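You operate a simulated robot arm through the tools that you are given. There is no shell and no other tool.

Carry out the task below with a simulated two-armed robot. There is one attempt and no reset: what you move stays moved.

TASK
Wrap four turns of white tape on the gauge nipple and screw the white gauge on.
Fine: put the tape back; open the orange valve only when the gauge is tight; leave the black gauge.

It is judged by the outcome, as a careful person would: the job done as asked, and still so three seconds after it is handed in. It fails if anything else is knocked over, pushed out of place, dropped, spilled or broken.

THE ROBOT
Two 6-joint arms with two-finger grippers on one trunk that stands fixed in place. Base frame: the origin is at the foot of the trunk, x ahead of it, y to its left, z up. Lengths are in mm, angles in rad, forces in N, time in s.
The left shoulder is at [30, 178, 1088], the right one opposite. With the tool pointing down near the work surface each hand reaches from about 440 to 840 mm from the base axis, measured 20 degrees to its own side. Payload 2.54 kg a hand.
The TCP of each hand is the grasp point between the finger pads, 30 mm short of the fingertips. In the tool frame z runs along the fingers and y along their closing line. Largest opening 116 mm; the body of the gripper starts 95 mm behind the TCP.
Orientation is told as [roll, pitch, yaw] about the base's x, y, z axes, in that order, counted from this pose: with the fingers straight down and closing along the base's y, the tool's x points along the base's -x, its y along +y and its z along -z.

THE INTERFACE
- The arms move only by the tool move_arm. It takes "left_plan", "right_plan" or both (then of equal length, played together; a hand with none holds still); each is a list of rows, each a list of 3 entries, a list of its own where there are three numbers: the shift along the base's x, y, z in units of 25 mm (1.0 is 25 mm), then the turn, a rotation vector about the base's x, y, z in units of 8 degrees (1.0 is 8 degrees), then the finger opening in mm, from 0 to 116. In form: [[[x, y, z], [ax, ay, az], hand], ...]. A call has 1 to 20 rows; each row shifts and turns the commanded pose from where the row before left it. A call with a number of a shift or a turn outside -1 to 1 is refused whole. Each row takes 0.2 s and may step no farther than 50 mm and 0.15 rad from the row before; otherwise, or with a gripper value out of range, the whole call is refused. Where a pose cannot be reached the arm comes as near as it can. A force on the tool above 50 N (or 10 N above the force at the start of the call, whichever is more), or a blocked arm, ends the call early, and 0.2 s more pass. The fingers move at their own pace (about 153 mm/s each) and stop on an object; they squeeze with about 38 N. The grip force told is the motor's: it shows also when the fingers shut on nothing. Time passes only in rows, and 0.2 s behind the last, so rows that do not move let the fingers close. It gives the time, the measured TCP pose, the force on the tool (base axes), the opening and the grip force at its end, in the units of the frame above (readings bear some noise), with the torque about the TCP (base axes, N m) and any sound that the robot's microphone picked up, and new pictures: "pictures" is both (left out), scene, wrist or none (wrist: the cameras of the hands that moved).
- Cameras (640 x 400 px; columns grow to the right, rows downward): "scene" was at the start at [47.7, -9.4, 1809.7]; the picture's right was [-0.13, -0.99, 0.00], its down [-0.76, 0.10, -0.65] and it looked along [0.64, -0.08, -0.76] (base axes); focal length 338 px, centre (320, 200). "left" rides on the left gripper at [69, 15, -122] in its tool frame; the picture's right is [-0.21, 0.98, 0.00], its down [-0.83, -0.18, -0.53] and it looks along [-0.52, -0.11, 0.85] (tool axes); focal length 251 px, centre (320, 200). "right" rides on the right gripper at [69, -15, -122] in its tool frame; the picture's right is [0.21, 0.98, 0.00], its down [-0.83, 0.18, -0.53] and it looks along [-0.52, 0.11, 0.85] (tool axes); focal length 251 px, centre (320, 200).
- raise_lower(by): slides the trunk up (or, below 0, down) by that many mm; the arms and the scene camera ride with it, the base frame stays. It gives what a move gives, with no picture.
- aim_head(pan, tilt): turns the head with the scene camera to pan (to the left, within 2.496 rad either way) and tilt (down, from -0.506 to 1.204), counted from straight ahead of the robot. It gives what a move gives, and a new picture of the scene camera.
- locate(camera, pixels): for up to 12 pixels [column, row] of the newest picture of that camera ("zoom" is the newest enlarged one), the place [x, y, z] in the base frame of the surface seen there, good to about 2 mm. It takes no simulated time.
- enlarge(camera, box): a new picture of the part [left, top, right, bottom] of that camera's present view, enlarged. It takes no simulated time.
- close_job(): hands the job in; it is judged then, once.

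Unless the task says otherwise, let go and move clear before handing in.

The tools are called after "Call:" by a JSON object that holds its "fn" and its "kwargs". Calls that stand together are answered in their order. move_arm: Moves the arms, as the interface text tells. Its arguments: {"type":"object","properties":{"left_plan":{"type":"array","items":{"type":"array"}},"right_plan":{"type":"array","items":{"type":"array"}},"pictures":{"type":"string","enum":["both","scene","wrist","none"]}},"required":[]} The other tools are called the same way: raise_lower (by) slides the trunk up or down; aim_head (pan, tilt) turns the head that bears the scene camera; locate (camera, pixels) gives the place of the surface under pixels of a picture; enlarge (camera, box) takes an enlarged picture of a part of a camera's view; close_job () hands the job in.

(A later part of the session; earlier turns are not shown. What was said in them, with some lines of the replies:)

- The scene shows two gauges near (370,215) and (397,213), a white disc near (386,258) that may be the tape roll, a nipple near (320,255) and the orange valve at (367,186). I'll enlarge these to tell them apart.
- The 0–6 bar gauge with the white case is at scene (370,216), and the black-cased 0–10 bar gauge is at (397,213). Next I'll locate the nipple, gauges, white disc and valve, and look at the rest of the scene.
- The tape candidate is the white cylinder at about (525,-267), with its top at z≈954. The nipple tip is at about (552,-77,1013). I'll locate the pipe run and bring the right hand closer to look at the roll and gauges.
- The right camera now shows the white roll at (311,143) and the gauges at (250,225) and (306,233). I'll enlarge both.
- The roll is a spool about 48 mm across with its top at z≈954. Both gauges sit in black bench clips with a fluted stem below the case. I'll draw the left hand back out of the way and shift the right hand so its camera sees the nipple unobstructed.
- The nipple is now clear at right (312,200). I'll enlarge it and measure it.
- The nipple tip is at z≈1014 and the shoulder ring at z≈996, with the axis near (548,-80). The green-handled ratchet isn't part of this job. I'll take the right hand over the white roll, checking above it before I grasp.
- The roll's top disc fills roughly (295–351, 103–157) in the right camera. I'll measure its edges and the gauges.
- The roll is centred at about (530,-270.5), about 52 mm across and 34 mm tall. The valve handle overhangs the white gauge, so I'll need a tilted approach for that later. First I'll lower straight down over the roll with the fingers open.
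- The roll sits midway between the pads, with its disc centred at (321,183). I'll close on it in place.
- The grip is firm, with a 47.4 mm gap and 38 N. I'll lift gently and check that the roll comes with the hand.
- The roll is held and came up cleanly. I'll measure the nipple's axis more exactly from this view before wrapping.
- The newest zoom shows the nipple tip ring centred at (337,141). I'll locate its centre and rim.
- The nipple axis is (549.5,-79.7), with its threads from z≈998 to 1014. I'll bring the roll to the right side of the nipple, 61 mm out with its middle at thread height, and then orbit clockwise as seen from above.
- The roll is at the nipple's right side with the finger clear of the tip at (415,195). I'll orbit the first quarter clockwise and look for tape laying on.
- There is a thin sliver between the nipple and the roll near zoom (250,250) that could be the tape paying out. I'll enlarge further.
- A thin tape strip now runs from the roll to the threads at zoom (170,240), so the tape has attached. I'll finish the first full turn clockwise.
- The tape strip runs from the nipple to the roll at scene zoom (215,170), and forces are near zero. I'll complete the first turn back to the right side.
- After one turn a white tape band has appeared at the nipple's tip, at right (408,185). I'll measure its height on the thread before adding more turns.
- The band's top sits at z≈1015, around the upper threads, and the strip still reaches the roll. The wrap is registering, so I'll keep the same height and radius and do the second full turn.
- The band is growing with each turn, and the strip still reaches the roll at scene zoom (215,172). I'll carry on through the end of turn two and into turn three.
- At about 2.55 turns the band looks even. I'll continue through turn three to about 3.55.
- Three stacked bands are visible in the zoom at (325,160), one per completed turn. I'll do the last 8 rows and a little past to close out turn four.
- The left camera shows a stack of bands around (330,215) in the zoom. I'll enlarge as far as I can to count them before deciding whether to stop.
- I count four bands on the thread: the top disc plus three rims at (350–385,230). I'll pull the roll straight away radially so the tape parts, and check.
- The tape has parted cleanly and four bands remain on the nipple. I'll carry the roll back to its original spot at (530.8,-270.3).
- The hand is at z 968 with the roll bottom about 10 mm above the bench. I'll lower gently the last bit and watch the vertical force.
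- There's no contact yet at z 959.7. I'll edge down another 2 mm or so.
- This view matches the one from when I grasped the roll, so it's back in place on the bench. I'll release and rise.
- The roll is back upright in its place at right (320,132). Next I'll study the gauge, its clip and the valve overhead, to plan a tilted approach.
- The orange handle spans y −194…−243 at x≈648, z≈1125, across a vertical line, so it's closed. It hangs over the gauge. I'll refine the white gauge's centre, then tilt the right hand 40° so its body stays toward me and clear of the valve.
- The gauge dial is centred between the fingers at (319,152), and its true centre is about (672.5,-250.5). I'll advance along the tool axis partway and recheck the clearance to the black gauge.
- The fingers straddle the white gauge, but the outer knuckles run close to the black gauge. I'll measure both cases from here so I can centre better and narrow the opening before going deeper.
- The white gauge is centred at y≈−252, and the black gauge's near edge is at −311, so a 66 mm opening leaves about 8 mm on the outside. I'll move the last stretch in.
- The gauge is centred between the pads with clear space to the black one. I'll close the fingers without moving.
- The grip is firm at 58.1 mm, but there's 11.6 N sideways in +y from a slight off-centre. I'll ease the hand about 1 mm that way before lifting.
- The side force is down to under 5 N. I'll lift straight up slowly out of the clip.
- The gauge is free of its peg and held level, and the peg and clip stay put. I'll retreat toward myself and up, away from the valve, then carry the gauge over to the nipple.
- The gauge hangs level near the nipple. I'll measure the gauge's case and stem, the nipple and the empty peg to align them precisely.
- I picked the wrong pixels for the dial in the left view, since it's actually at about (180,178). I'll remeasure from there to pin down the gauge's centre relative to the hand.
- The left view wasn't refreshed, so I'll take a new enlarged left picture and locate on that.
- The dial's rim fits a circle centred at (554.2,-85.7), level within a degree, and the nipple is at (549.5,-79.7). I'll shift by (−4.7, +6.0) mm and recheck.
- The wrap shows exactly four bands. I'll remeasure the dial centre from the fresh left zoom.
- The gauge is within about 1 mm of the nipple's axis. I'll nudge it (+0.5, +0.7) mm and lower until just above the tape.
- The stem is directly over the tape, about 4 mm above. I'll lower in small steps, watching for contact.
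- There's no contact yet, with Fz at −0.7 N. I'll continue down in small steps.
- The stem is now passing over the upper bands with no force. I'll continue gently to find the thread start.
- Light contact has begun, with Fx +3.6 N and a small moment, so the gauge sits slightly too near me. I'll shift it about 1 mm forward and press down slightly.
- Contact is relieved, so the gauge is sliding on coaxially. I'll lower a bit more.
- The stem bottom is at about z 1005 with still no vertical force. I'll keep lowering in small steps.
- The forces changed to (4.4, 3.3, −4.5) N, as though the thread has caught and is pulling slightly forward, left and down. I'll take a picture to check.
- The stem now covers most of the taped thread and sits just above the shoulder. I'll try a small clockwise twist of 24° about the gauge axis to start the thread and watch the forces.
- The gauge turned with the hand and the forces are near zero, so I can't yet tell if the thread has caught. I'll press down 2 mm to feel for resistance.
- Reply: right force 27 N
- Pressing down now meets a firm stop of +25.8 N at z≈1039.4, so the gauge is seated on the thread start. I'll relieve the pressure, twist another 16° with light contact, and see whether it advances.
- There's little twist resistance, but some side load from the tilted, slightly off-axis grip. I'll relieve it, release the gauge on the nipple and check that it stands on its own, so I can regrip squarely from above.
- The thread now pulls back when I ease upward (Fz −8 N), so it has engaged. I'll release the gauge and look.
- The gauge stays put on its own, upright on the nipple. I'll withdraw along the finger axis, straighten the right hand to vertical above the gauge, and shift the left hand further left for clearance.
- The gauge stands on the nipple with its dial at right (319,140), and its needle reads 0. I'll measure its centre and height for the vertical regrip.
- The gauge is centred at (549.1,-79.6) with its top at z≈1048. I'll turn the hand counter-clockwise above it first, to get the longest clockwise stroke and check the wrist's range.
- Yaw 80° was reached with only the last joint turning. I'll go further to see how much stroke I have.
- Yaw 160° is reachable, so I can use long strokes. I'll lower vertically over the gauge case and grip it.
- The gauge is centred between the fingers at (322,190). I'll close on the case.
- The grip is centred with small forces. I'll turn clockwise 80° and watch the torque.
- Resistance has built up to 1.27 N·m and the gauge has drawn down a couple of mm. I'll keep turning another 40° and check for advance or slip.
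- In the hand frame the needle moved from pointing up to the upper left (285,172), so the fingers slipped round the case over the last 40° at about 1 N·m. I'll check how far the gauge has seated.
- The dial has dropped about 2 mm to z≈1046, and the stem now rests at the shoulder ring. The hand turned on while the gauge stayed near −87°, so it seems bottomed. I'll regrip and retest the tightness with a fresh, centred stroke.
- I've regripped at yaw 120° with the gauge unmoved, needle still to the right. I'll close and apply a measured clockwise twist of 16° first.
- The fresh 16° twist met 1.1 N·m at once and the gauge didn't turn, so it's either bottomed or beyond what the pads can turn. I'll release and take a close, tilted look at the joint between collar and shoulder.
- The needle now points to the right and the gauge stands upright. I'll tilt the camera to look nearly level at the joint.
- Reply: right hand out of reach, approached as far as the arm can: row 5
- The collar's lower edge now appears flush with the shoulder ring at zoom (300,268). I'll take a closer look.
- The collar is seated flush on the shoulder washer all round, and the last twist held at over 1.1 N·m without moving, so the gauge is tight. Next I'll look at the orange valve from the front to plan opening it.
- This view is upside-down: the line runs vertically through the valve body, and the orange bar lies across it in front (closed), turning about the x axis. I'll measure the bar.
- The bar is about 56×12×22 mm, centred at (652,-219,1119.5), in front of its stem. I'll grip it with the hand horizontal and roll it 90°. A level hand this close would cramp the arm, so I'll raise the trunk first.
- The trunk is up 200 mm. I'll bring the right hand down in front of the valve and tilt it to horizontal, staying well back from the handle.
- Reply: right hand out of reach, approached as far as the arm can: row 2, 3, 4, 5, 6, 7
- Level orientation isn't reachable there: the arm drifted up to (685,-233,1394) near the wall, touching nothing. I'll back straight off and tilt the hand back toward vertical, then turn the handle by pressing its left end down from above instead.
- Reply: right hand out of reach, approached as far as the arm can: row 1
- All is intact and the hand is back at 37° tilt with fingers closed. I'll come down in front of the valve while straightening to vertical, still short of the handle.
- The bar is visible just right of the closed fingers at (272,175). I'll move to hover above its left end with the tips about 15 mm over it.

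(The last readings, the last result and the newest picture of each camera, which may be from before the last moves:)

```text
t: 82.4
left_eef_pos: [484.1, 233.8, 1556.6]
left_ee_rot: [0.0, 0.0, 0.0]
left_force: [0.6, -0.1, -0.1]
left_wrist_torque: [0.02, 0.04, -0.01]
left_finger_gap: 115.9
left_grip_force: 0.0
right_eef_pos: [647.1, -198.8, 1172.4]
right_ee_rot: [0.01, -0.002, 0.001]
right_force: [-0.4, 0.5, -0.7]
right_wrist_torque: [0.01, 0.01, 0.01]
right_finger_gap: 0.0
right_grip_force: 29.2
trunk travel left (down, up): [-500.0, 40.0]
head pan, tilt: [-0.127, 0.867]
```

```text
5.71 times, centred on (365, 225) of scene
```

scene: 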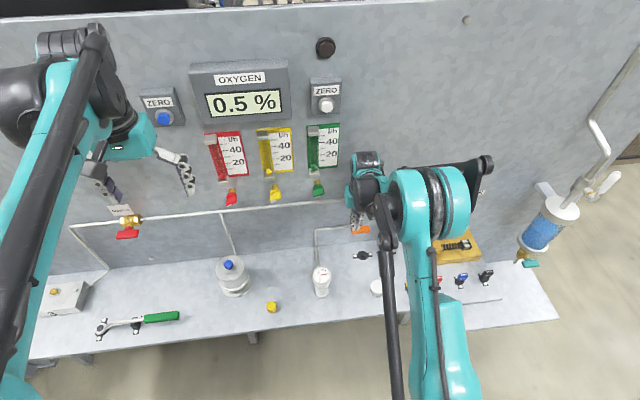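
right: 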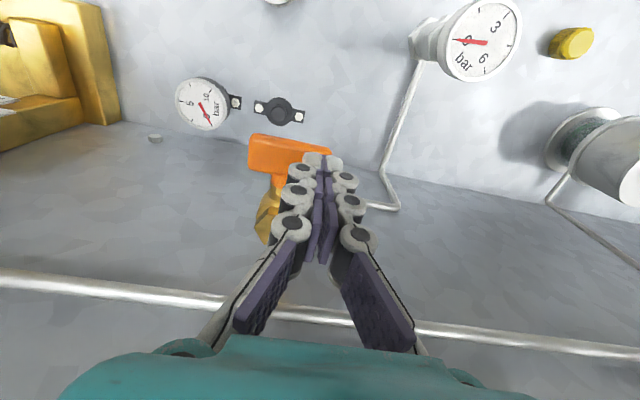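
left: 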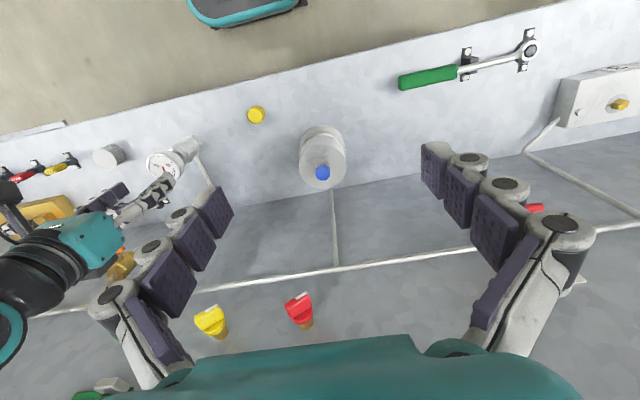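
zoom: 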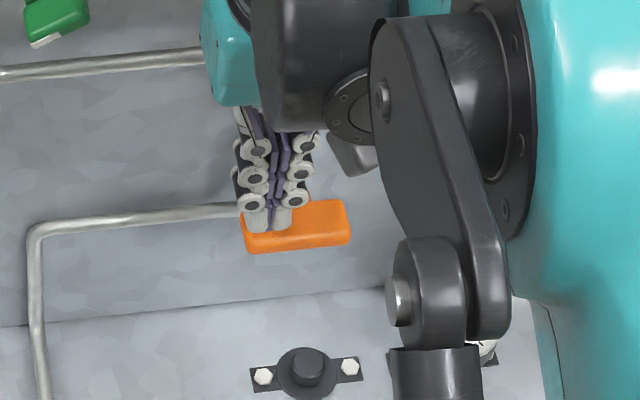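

The closed fingertips hover right over the left end of the bar. I'll press down about 30 mm in small steps, watching the force and whether the bar turns.

Call:
{"fn": "move_arm", "kwargs": {"right_plan": [[[0.03, 0, -0.4], [0, 0, 0], 0], [[0, 0, -0.25], [0, 0, 0], 0], [[0, 0, -0.2], [0, 0, 0], 0], [[0, 0, -0.2], [0, 0, 0], 0]], "pictures": "both"}}

Call:
{"fn": "enlarge", "kwargs": {"camera": "right", "box": [220, 90, 420, 230]}}

Call:
{"fn": "enlarge", "kwargs": {"camera": "scene", "box": [330, 190, 400, 260]}}

```text
t: 83.4
left_eef_pos: [483.9, 235.0, 1557.2]
left_ee_rot: [0.0, 0.0, 0.0]
left_force: [-0.2, -0.2, -0.4]
left_wrist_torque: [-0.02, 0.0, -0.01]
left_finger_gap: 115.8
left_grip_force: 0.0
right_eef_pos: [647.6, -197.5, 1146.3]
right_ee_rot: [0.01, -0.003, 0.003]
right_force: [0.1, 4.8, 3.0]
right_wrist_torque: [0.08, -0.03, 0.0]
right_finger_gap: 0.2
right_grip_force: 28.6
trunk travel left (down, up): [-500.0, 40.0]
head pan, tilt: [-0.127, 0.867]
```

scene: 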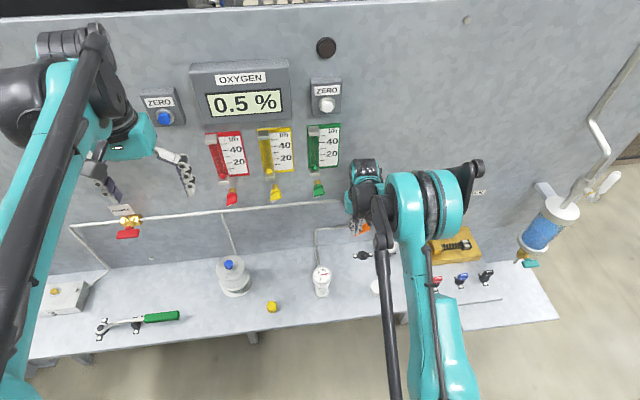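
right: 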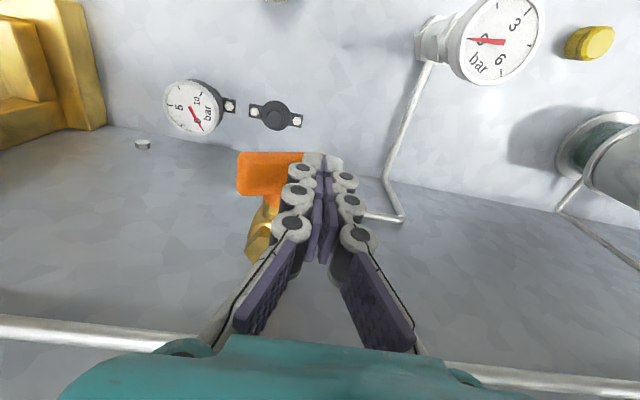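

```text
2.86 times, centred on (320, 160) of right
```

zoom: 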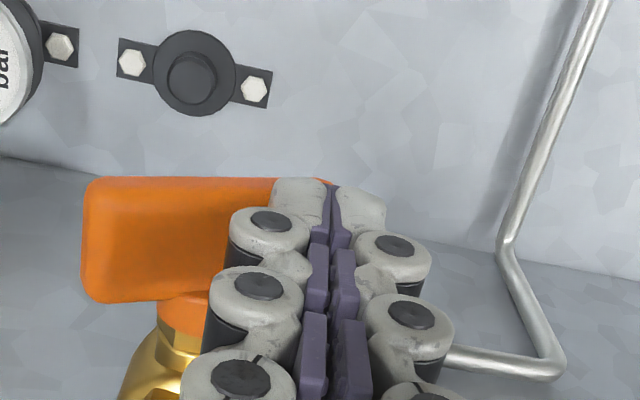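

```text
5.71 times, centred on (365, 225) of scene
```

zoom: 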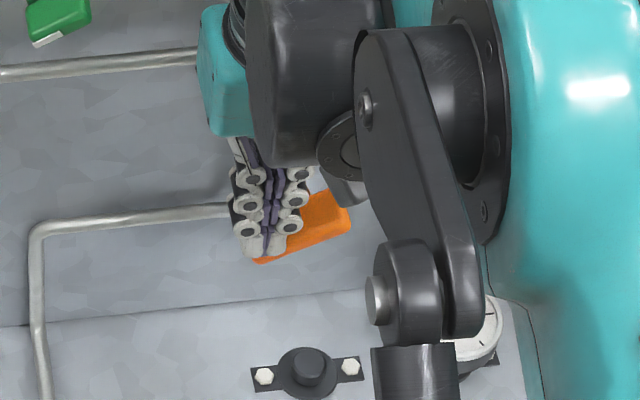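

The bar is turning, with its left end tipped down in the scene zoom, under only a few newtons. I'll keep pressing down.

Call:
{"fn": "move_arm", "kwargs": {"right_plan": [[[0, -0.03, -0.25], [0, 0, 0], 0], [[0, -0.03, -0.25], [0, 0, 0], 0], [[0, 0, -0.2], [0, 0, 0], 0], [[0, 0, -0.2], [0, 0, 0], 0]], "pictures": "both"}}

Call:
{"fn": "enlarge", "kwargs": {"camera": "right", "box": [220, 90, 420, 230]}}

Call:
{"fn": "enlarge", "kwargs": {"camera": "scene", "box": [330, 190, 400, 260]}}

```text
t: 84.4
left_eef_pos: [482.4, 238.1, 1558.1]
left_ee_rot: [-0.001, -0.001, 0.001]
left_force: [-0.1, 0.1, 0.3]
left_wrist_torque: [0.02, -0.01, -0.01]
left_finger_gap: 116.1
left_grip_force: 0.0
right_eef_pos: [646.1, -196.4, 1127.2]
right_ee_rot: [0.009, -0.004, 0.002]
right_force: [-0.8, 15.1, 14.1]
right_wrist_torque: [-0.19, 0.0, -0.03]
right_finger_gap: 0.0
right_grip_force: 28.9
trunk travel left (down, up): [-500.0, 40.0]
head pan, tilt: [-0.127, 0.867]
```

scene: 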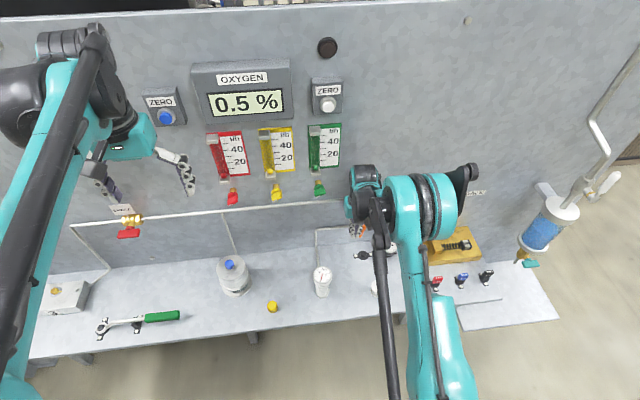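
right: 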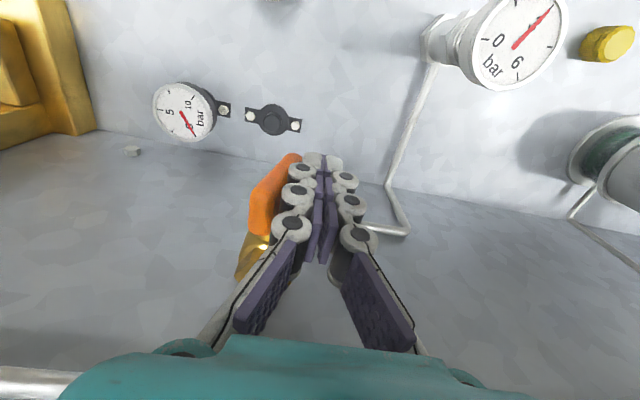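

```text
2.86 times, centred on (320, 160) of right
```

zoom: 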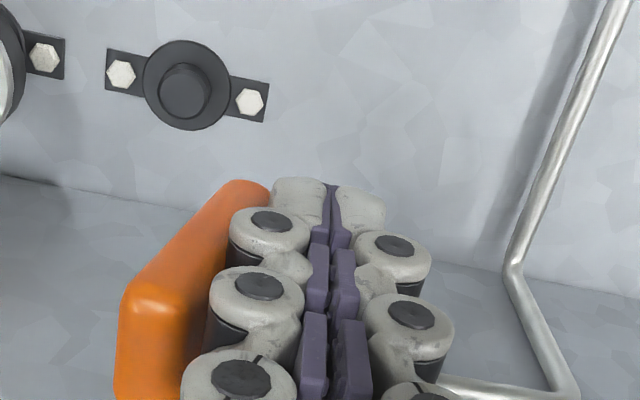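

```text
5.71 times, centred on (365, 225) of scene
```

zoom: 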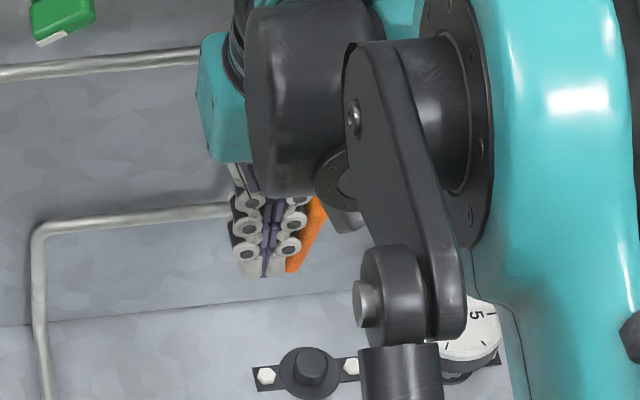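

The white gauge's needle has risen off zero at right (525,30), with no sound, so pressure is holding. The bar is about 65° round. I'll back the fingers off, rise, and straddle the bar from above to bring it fully vertical.

Call:
{"fn": "move_arm", "kwargs": {"right_plan": [[[0, 0.5, 0], [0, 0, 0], 0], [[0, 0, 0.9], [0, 0, 0], 0], [[0, 0, 0.9], [0, 0, 0], 0], [[0, 0, 0.8], [0, 0, 0], 30], [[0.04, -0.76, 0], [0, 0, 0], 60], [[0.04, -0.76, 0], [0, 0, 0], 64], [[0, 0, 0], [0, 0, 0], 64]], "pictures": "both"}}

Call:
{"fn": "enlarge", "kwargs": {"camera": "right", "box": [220, 90, 420, 250]}}

Call:
{"fn": "enlarge", "kwargs": {"camera": "scene", "box": [300, 200, 400, 300]}}

```text
t: 86.0
left_eef_pos: [483.6, 236.3, 1557.0]
left_ee_rot: [0.001, 0.001, 0.001]
left_force: [0.7, -0.1, 0.3]
left_wrist_torque: [0.0, -0.01, -0.02]
left_finger_gap: 116.2
left_grip_force: 0.1
right_eef_pos: [649.2, -226.5, 1189.7]
right_ee_rot: [0.01, -0.002, 0.001]
right_force: [-0.5, -0.8, -0.1]
right_wrist_torque: [-0.02, 0.02, -0.01]
right_finger_gap: 64.0
right_grip_force: 0.0
trunk travel left (down, up): [-500.0, 40.0]
head pan, tilt: [-0.127, 0.867]
```

scene: 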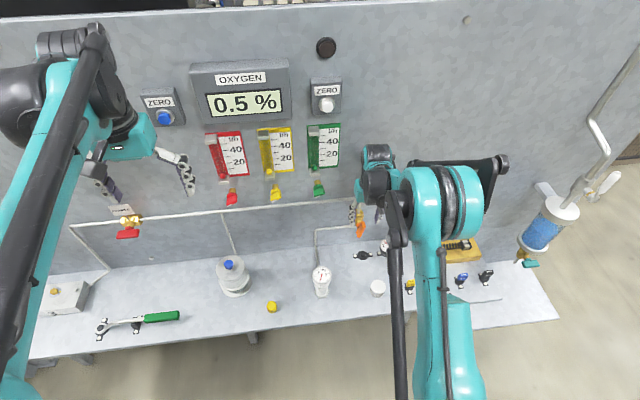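
right: 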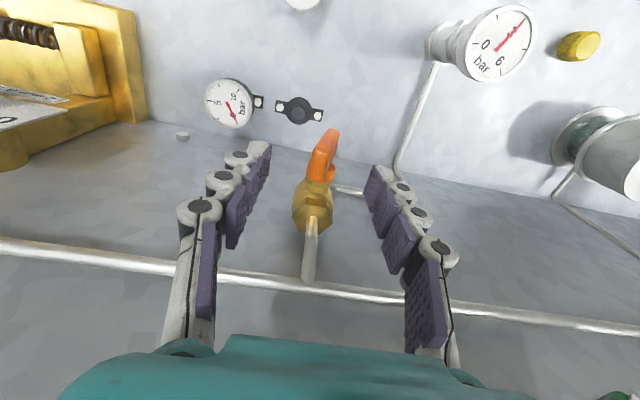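

```text
2.50 times, centred on (320, 170) of right
```

zoom: 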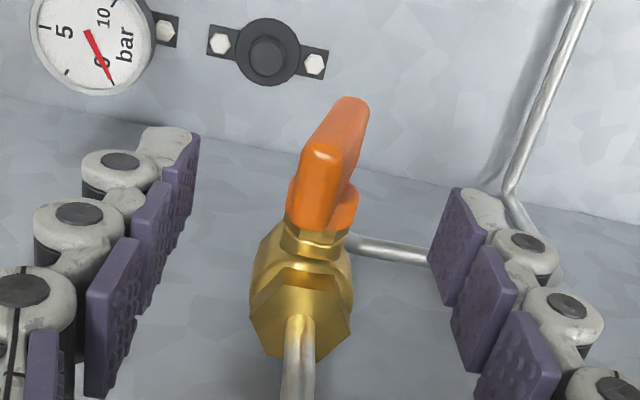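

```text
4.00 times, centred on (350, 250) of scene
```

zoom: 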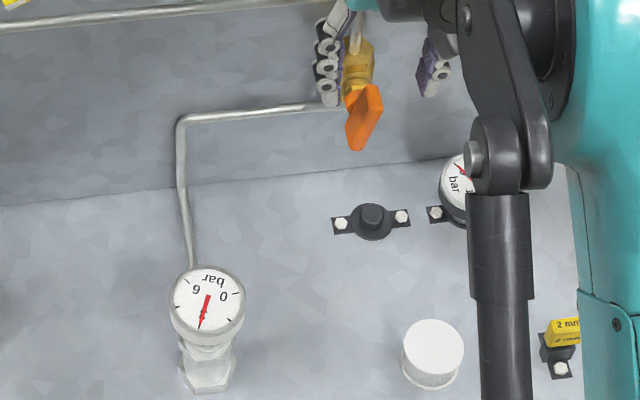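

The bar is nearly upright and the gauge needle reads mid-scale. I'll lower the open fingers to straddle the bar and close gently so the pads square it to vertical.

Call:
{"fn": "move_arm", "kwargs": {"right_plan": [[[-0.04, 0.16, -0.5], [0, 0, 0], 64], [[0, 0, -0.8], [0, 0, 0], 64], [[0, 0, -0.8], [0, 0, 0], 64], [[0, 0, 0], [0, 0, 0], 64]], "pictures": "both"}}

Call:
{"fn": "enlarge", "kwargs": {"camera": "right", "box": [220, 90, 420, 250]}}

```text
t: 87.0
left_eef_pos: [482.6, 233.5, 1557.0]
left_ee_rot: [-0.002, 0.0, 0.0]
left_force: [-0.4, 0.9, -0.5]
left_wrist_torque: [0.02, -0.02, -0.01]
left_finger_gap: 116.0
left_grip_force: 0.1
right_eef_pos: [648.7, -221.0, 1136.6]
right_ee_rot: [0.011, -0.004, 0.001]
right_force: [-0.8, 0.1, 0.2]
right_wrist_torque: [0.02, -0.05, 0.0]
right_finger_gap: 64.0
right_grip_force: 0.0
trunk travel left (down, up): [-500.0, 40.0]
head pan, tilt: [-0.127, 0.867]
```

scene: 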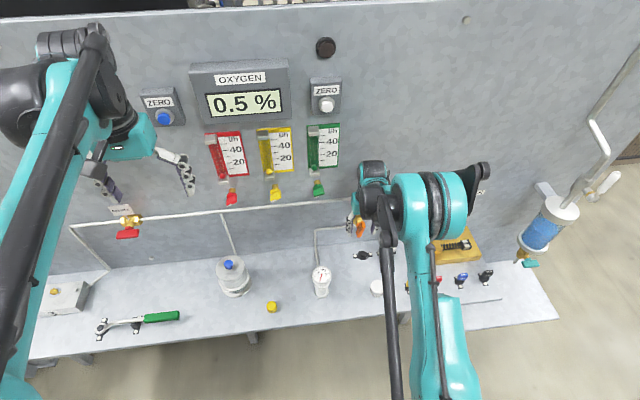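
right: 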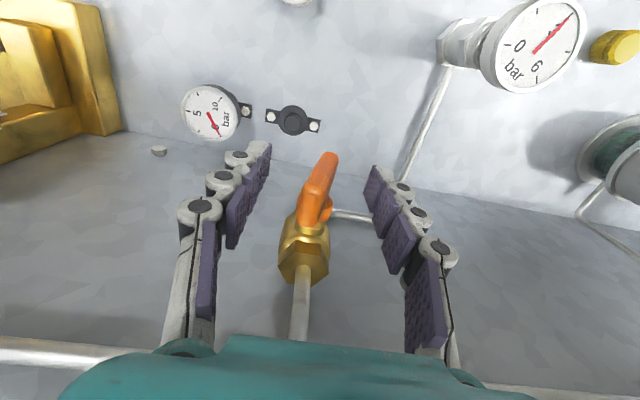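

```text
2.50 times, centred on (320, 170) of right
```

zoom: 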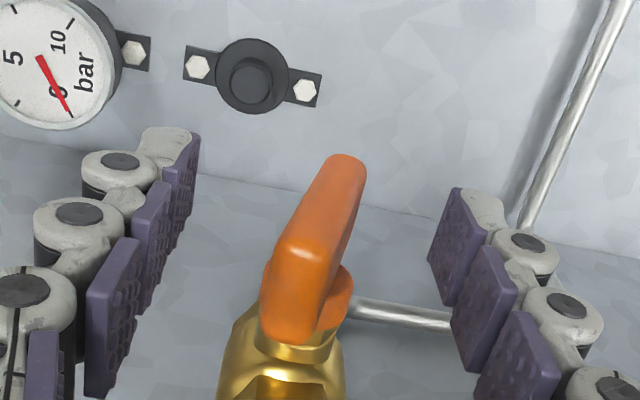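

The bar stands midway between the pads. I'll close gently to square it.

Call:
{"fn": "move_arm", "kwargs": {"right_plan": [[[0, 0, 0], [0, 0, 0], 40], [[0, 0, 0], [0, 0, 0], 26], [[0, 0, 0], [0, 0, 0], 18], [[0, 0, 0], [0, 0, 0], 10], [[0, 0, 0], [0, 0, 0], 10]], "pictures": "both"}}

Call:
{"fn": "enlarge", "kwargs": {"camera": "right", "box": [220, 90, 420, 250]}}

Call:
{"fn": "enlarge", "kwargs": {"camera": "scene", "box": [330, 190, 400, 260]}}

```text
t: 88.2
left_eef_pos: [484.2, 235.9, 1557.1]
left_ee_rot: [-0.001, -0.001, 0.0]
left_force: [-0.1, 0.4, -1.1]
left_wrist_torque: [-0.04, -0.02, 0.01]
left_finger_gap: 116.0
left_grip_force: 0.1
right_eef_pos: [648.7, -219.9, 1137.1]
right_ee_rot: [0.01, -0.002, 0.001]
right_force: [-0.4, 4.9, -1.6]
right_wrist_torque: [0.1, 0.07, 0.01]
right_finger_gap: 12.5
right_grip_force: 38.8
trunk travel left (down, up): [-500.0, 40.0]
head pan, tilt: [-0.127, 0.867]
```

scene: 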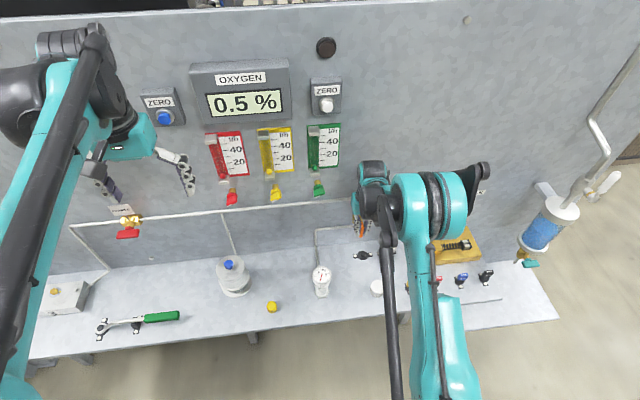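
right: 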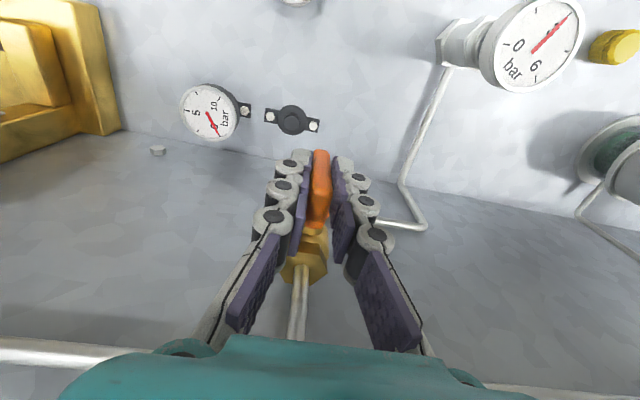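

```text
2.50 times, centred on (320, 170) of right
```

zoom: 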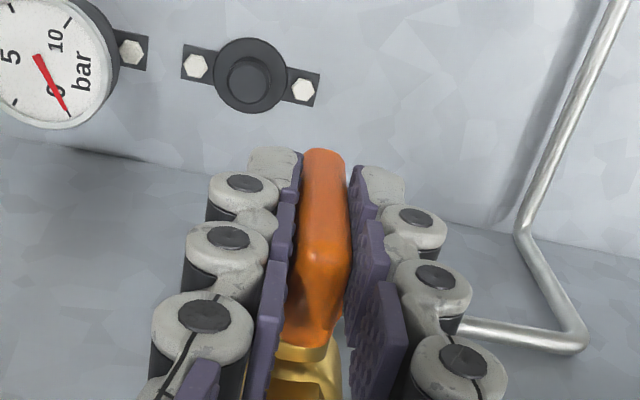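

```text
5.71 times, centred on (365, 225) of scene
```

zoom: 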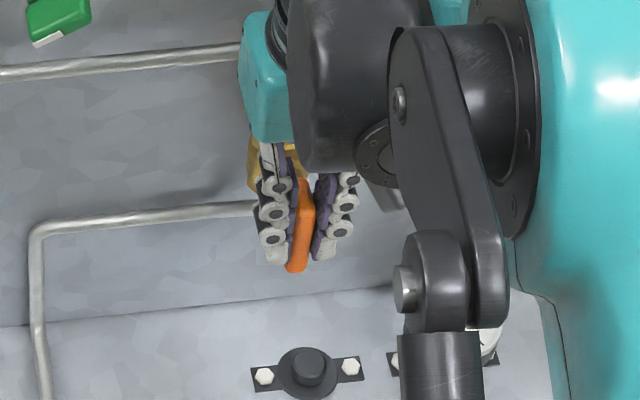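

The pads closed to 12.5 mm, the bar's own thickness, so it now stands vertical and fully open. I'll open the fingers and rise clear.

Call:
{"fn": "move_arm", "kwargs": {"right_plan": [[[0, 0, 0], [0, 0, 0], 24], [[0, 0, 0], [0, 0, 0], 44], [[0, 0, 0], [0, 0, 0], 56], [[0, 0, 0.6], [0, 0, 0], 56], [[0, 0, 0.9], [0, 0, 0], 56], [[0, 0, 1], [0, 0, 0], 56], [[-0.5, 0, 0.5], [0, 0, 0], 56], [[-1, -0.2, 0.3], [0, 0, 0], 56], [[-1, -0.3, 0], [0, 0, 0], 56], [[-1, -0.3, 0], [0, 0, 0], 56], [[-1, -0.3, 0], [0, 0, 0], 56], [[-1, -0.3, 0], [0, 0, 0], 56]], "pictures": "both"}}

Call:
{"fn": "enlarge", "kwargs": {"camera": "scene", "box": [300, 200, 420, 310]}}

Call:
{"fn": "enlarge", "kwargs": {"camera": "right", "box": [220, 90, 520, 290]}}

```text
t: 90.8
left_eef_pos: [482.2, 234.7, 1557.5]
left_ee_rot: [-0.001, 0.0, -0.001]
left_force: [-0.3, -0.7, 0.2]
left_wrist_torque: [0.0, 0.01, 0.0]
left_finger_gap: 115.8
left_grip_force: 0.0
right_eef_pos: [510.9, -255.8, 1219.2]
right_ee_rot: [0.011, -0.004, 0.001]
right_force: [-0.1, -0.7, 0.2]
right_wrist_torque: [0.04, -0.04, -0.02]
right_finger_gap: 56.0
right_grip_force: 0.0
trunk travel left (down, up): [-500.0, 40.0]
head pan, tilt: [-0.127, 0.867]
```

scene: 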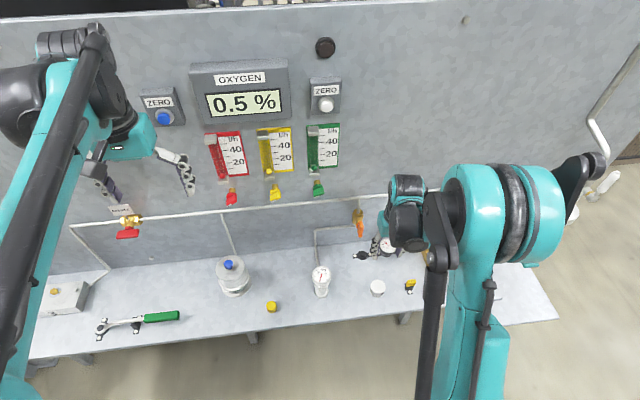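
right: 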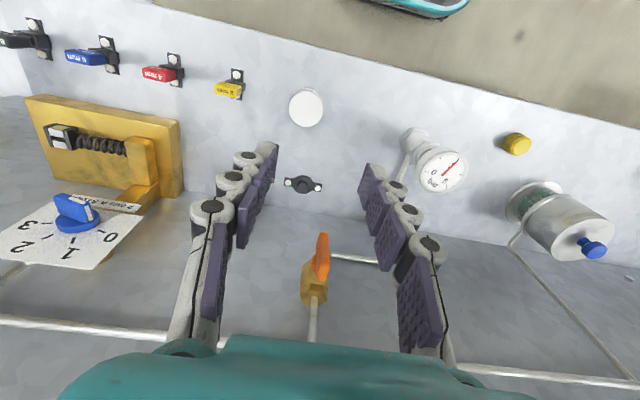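

```text
3.64 times, centred on (360, 255) of scene
```

zoom: 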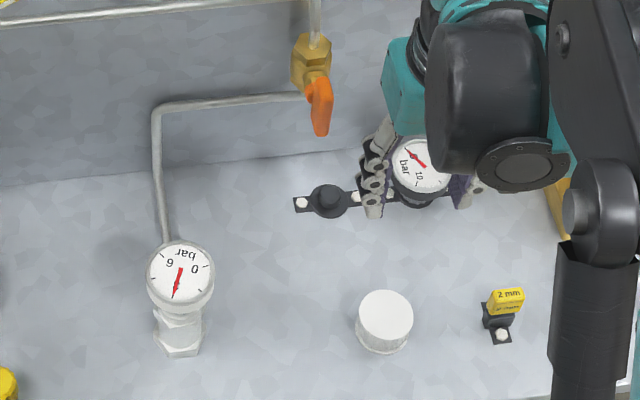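

```text
2.00 times, centred on (370, 190) of right
```

zoom: 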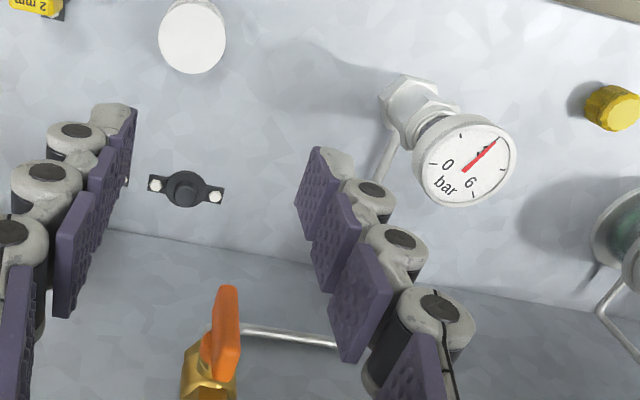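

The handle is vertical, the white gauge reads steadily at about 3 bar, and the roll, black gauge and clip are all in place. I'll withdraw the right hand clear and let a little time pass to check that the reading holds with no hiss.

Call:
{"fn": "move_arm", "kwargs": {"right_plan": [[[-1, -0.4, 0.8], [0, 0, 0], 80], [[-1, -0.4, 0.8], [0, 0, 0], 80], [[-1, -0.4, 0.8], [0, 0, 0], 80], [[-0.8, -0.5, 0.8], [0, 0, 0], 80], [[0, -0.5, 0.5], [0, 0, 0], 80], [[0, 0, 0], [0, 0, 0], 80], [[0, 0, 0], [0, 0, 0], 80], [[0, 0, 0], [0, 0, 0], 80], [[0, 0, 0], [0, 0, 0], 80], [[0, 0, 0], [0, 0, 0], 80]], "pictures": "both"}}

Call:
{"fn": "enlarge", "kwargs": {"camera": "scene", "box": [290, 200, 440, 310]}}

Call:
{"fn": "locate", "kwargs": {"camera": "scene", "pixels": [[377, 287], [321, 273], [388, 247], [361, 255]]}}

```text
t: 93.0
left_eef_pos: [482.7, 234.9, 1557.0]
left_ee_rot: [0.001, 0.0, 0.001]
left_force: [-0.8, 1.0, -0.4]
left_wrist_torque: [0.02, -0.03, 0.03]
left_finger_gap: 116.0
left_grip_force: 0.1
right_eef_pos: [414.8, -311.0, 1312.7]
right_ee_rot: [0.009, -0.003, -0.001]
right_force: [-0.3, 0.3, 0.0]
right_wrist_torque: [-0.01, 0.0, 0.02]
right_finger_gap: 80.0
right_grip_force: 0.1
trunk travel left (down, up): [-500.0, 40.0]
head pan, tilt: [-0.127, 0.867]
```

scene: 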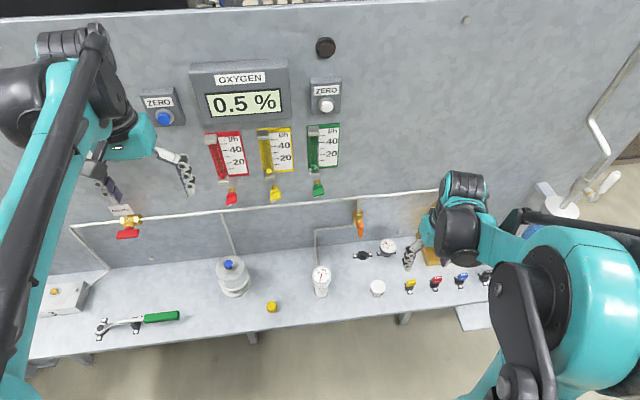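
right: 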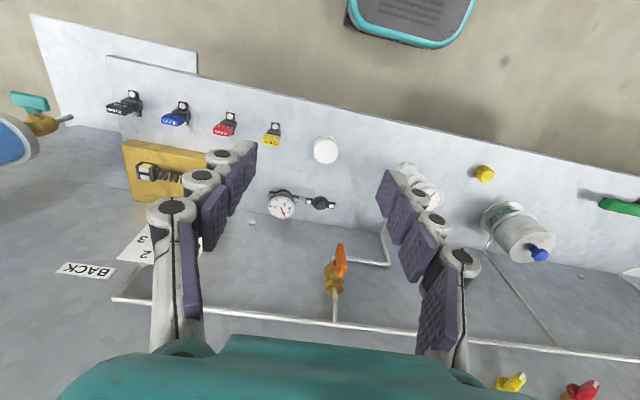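

```text
3.64 times, centred on (365, 255) of scene
```

zoom: 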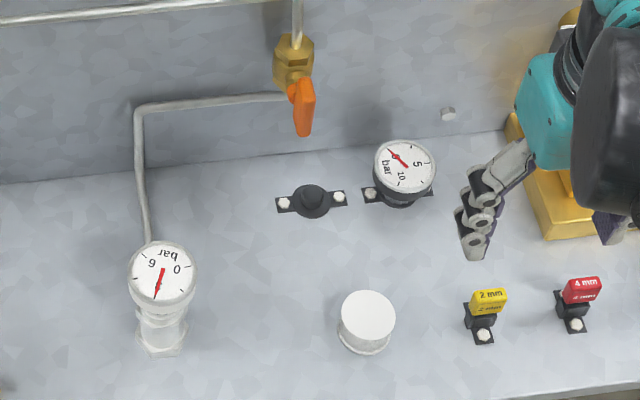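

```text
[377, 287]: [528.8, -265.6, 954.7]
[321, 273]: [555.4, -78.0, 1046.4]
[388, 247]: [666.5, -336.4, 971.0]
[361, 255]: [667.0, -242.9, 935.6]
```

The white gauge holds steady at about mid-scale with no hiss, and the orange handle is vertical. The tape roll stands upright at its original spot with its top at z 954.7, and the black gauge hasn't moved. Both hands are empty and clear, so I'm handing the job in.

Call:
{"fn": "close_job", "kwargs": {}}

```text
The job is handed in.
```

The white gauge is screwed onto the nipple over four clockwise turns of white tape, and the orange valve is open. The gauge reads about 3 bar and held there with no hiss before I handed in.

- **Gauge tightness:** the collar sits flush on the shoulder. A fresh grip and a further 16° twist met about 1.1 N·m without turning the gauge. That is as tight as the gripper can make it, because the fingers slip on the case beyond that.
- **Valve:** I opened it only after that tightness check. Its handle is now vertical, in line with the pipe.
- **Tape:** the roll is back upright on its original spot.
- **Black gauge:** I didn't touch it, and it hasn't moved.

I also raised the trunk 200 mm and left it there. While I was setting up for the valve, the right arm ran out of reach and drifted near the wall, but it touched nothing. Both hands are empty and clear.
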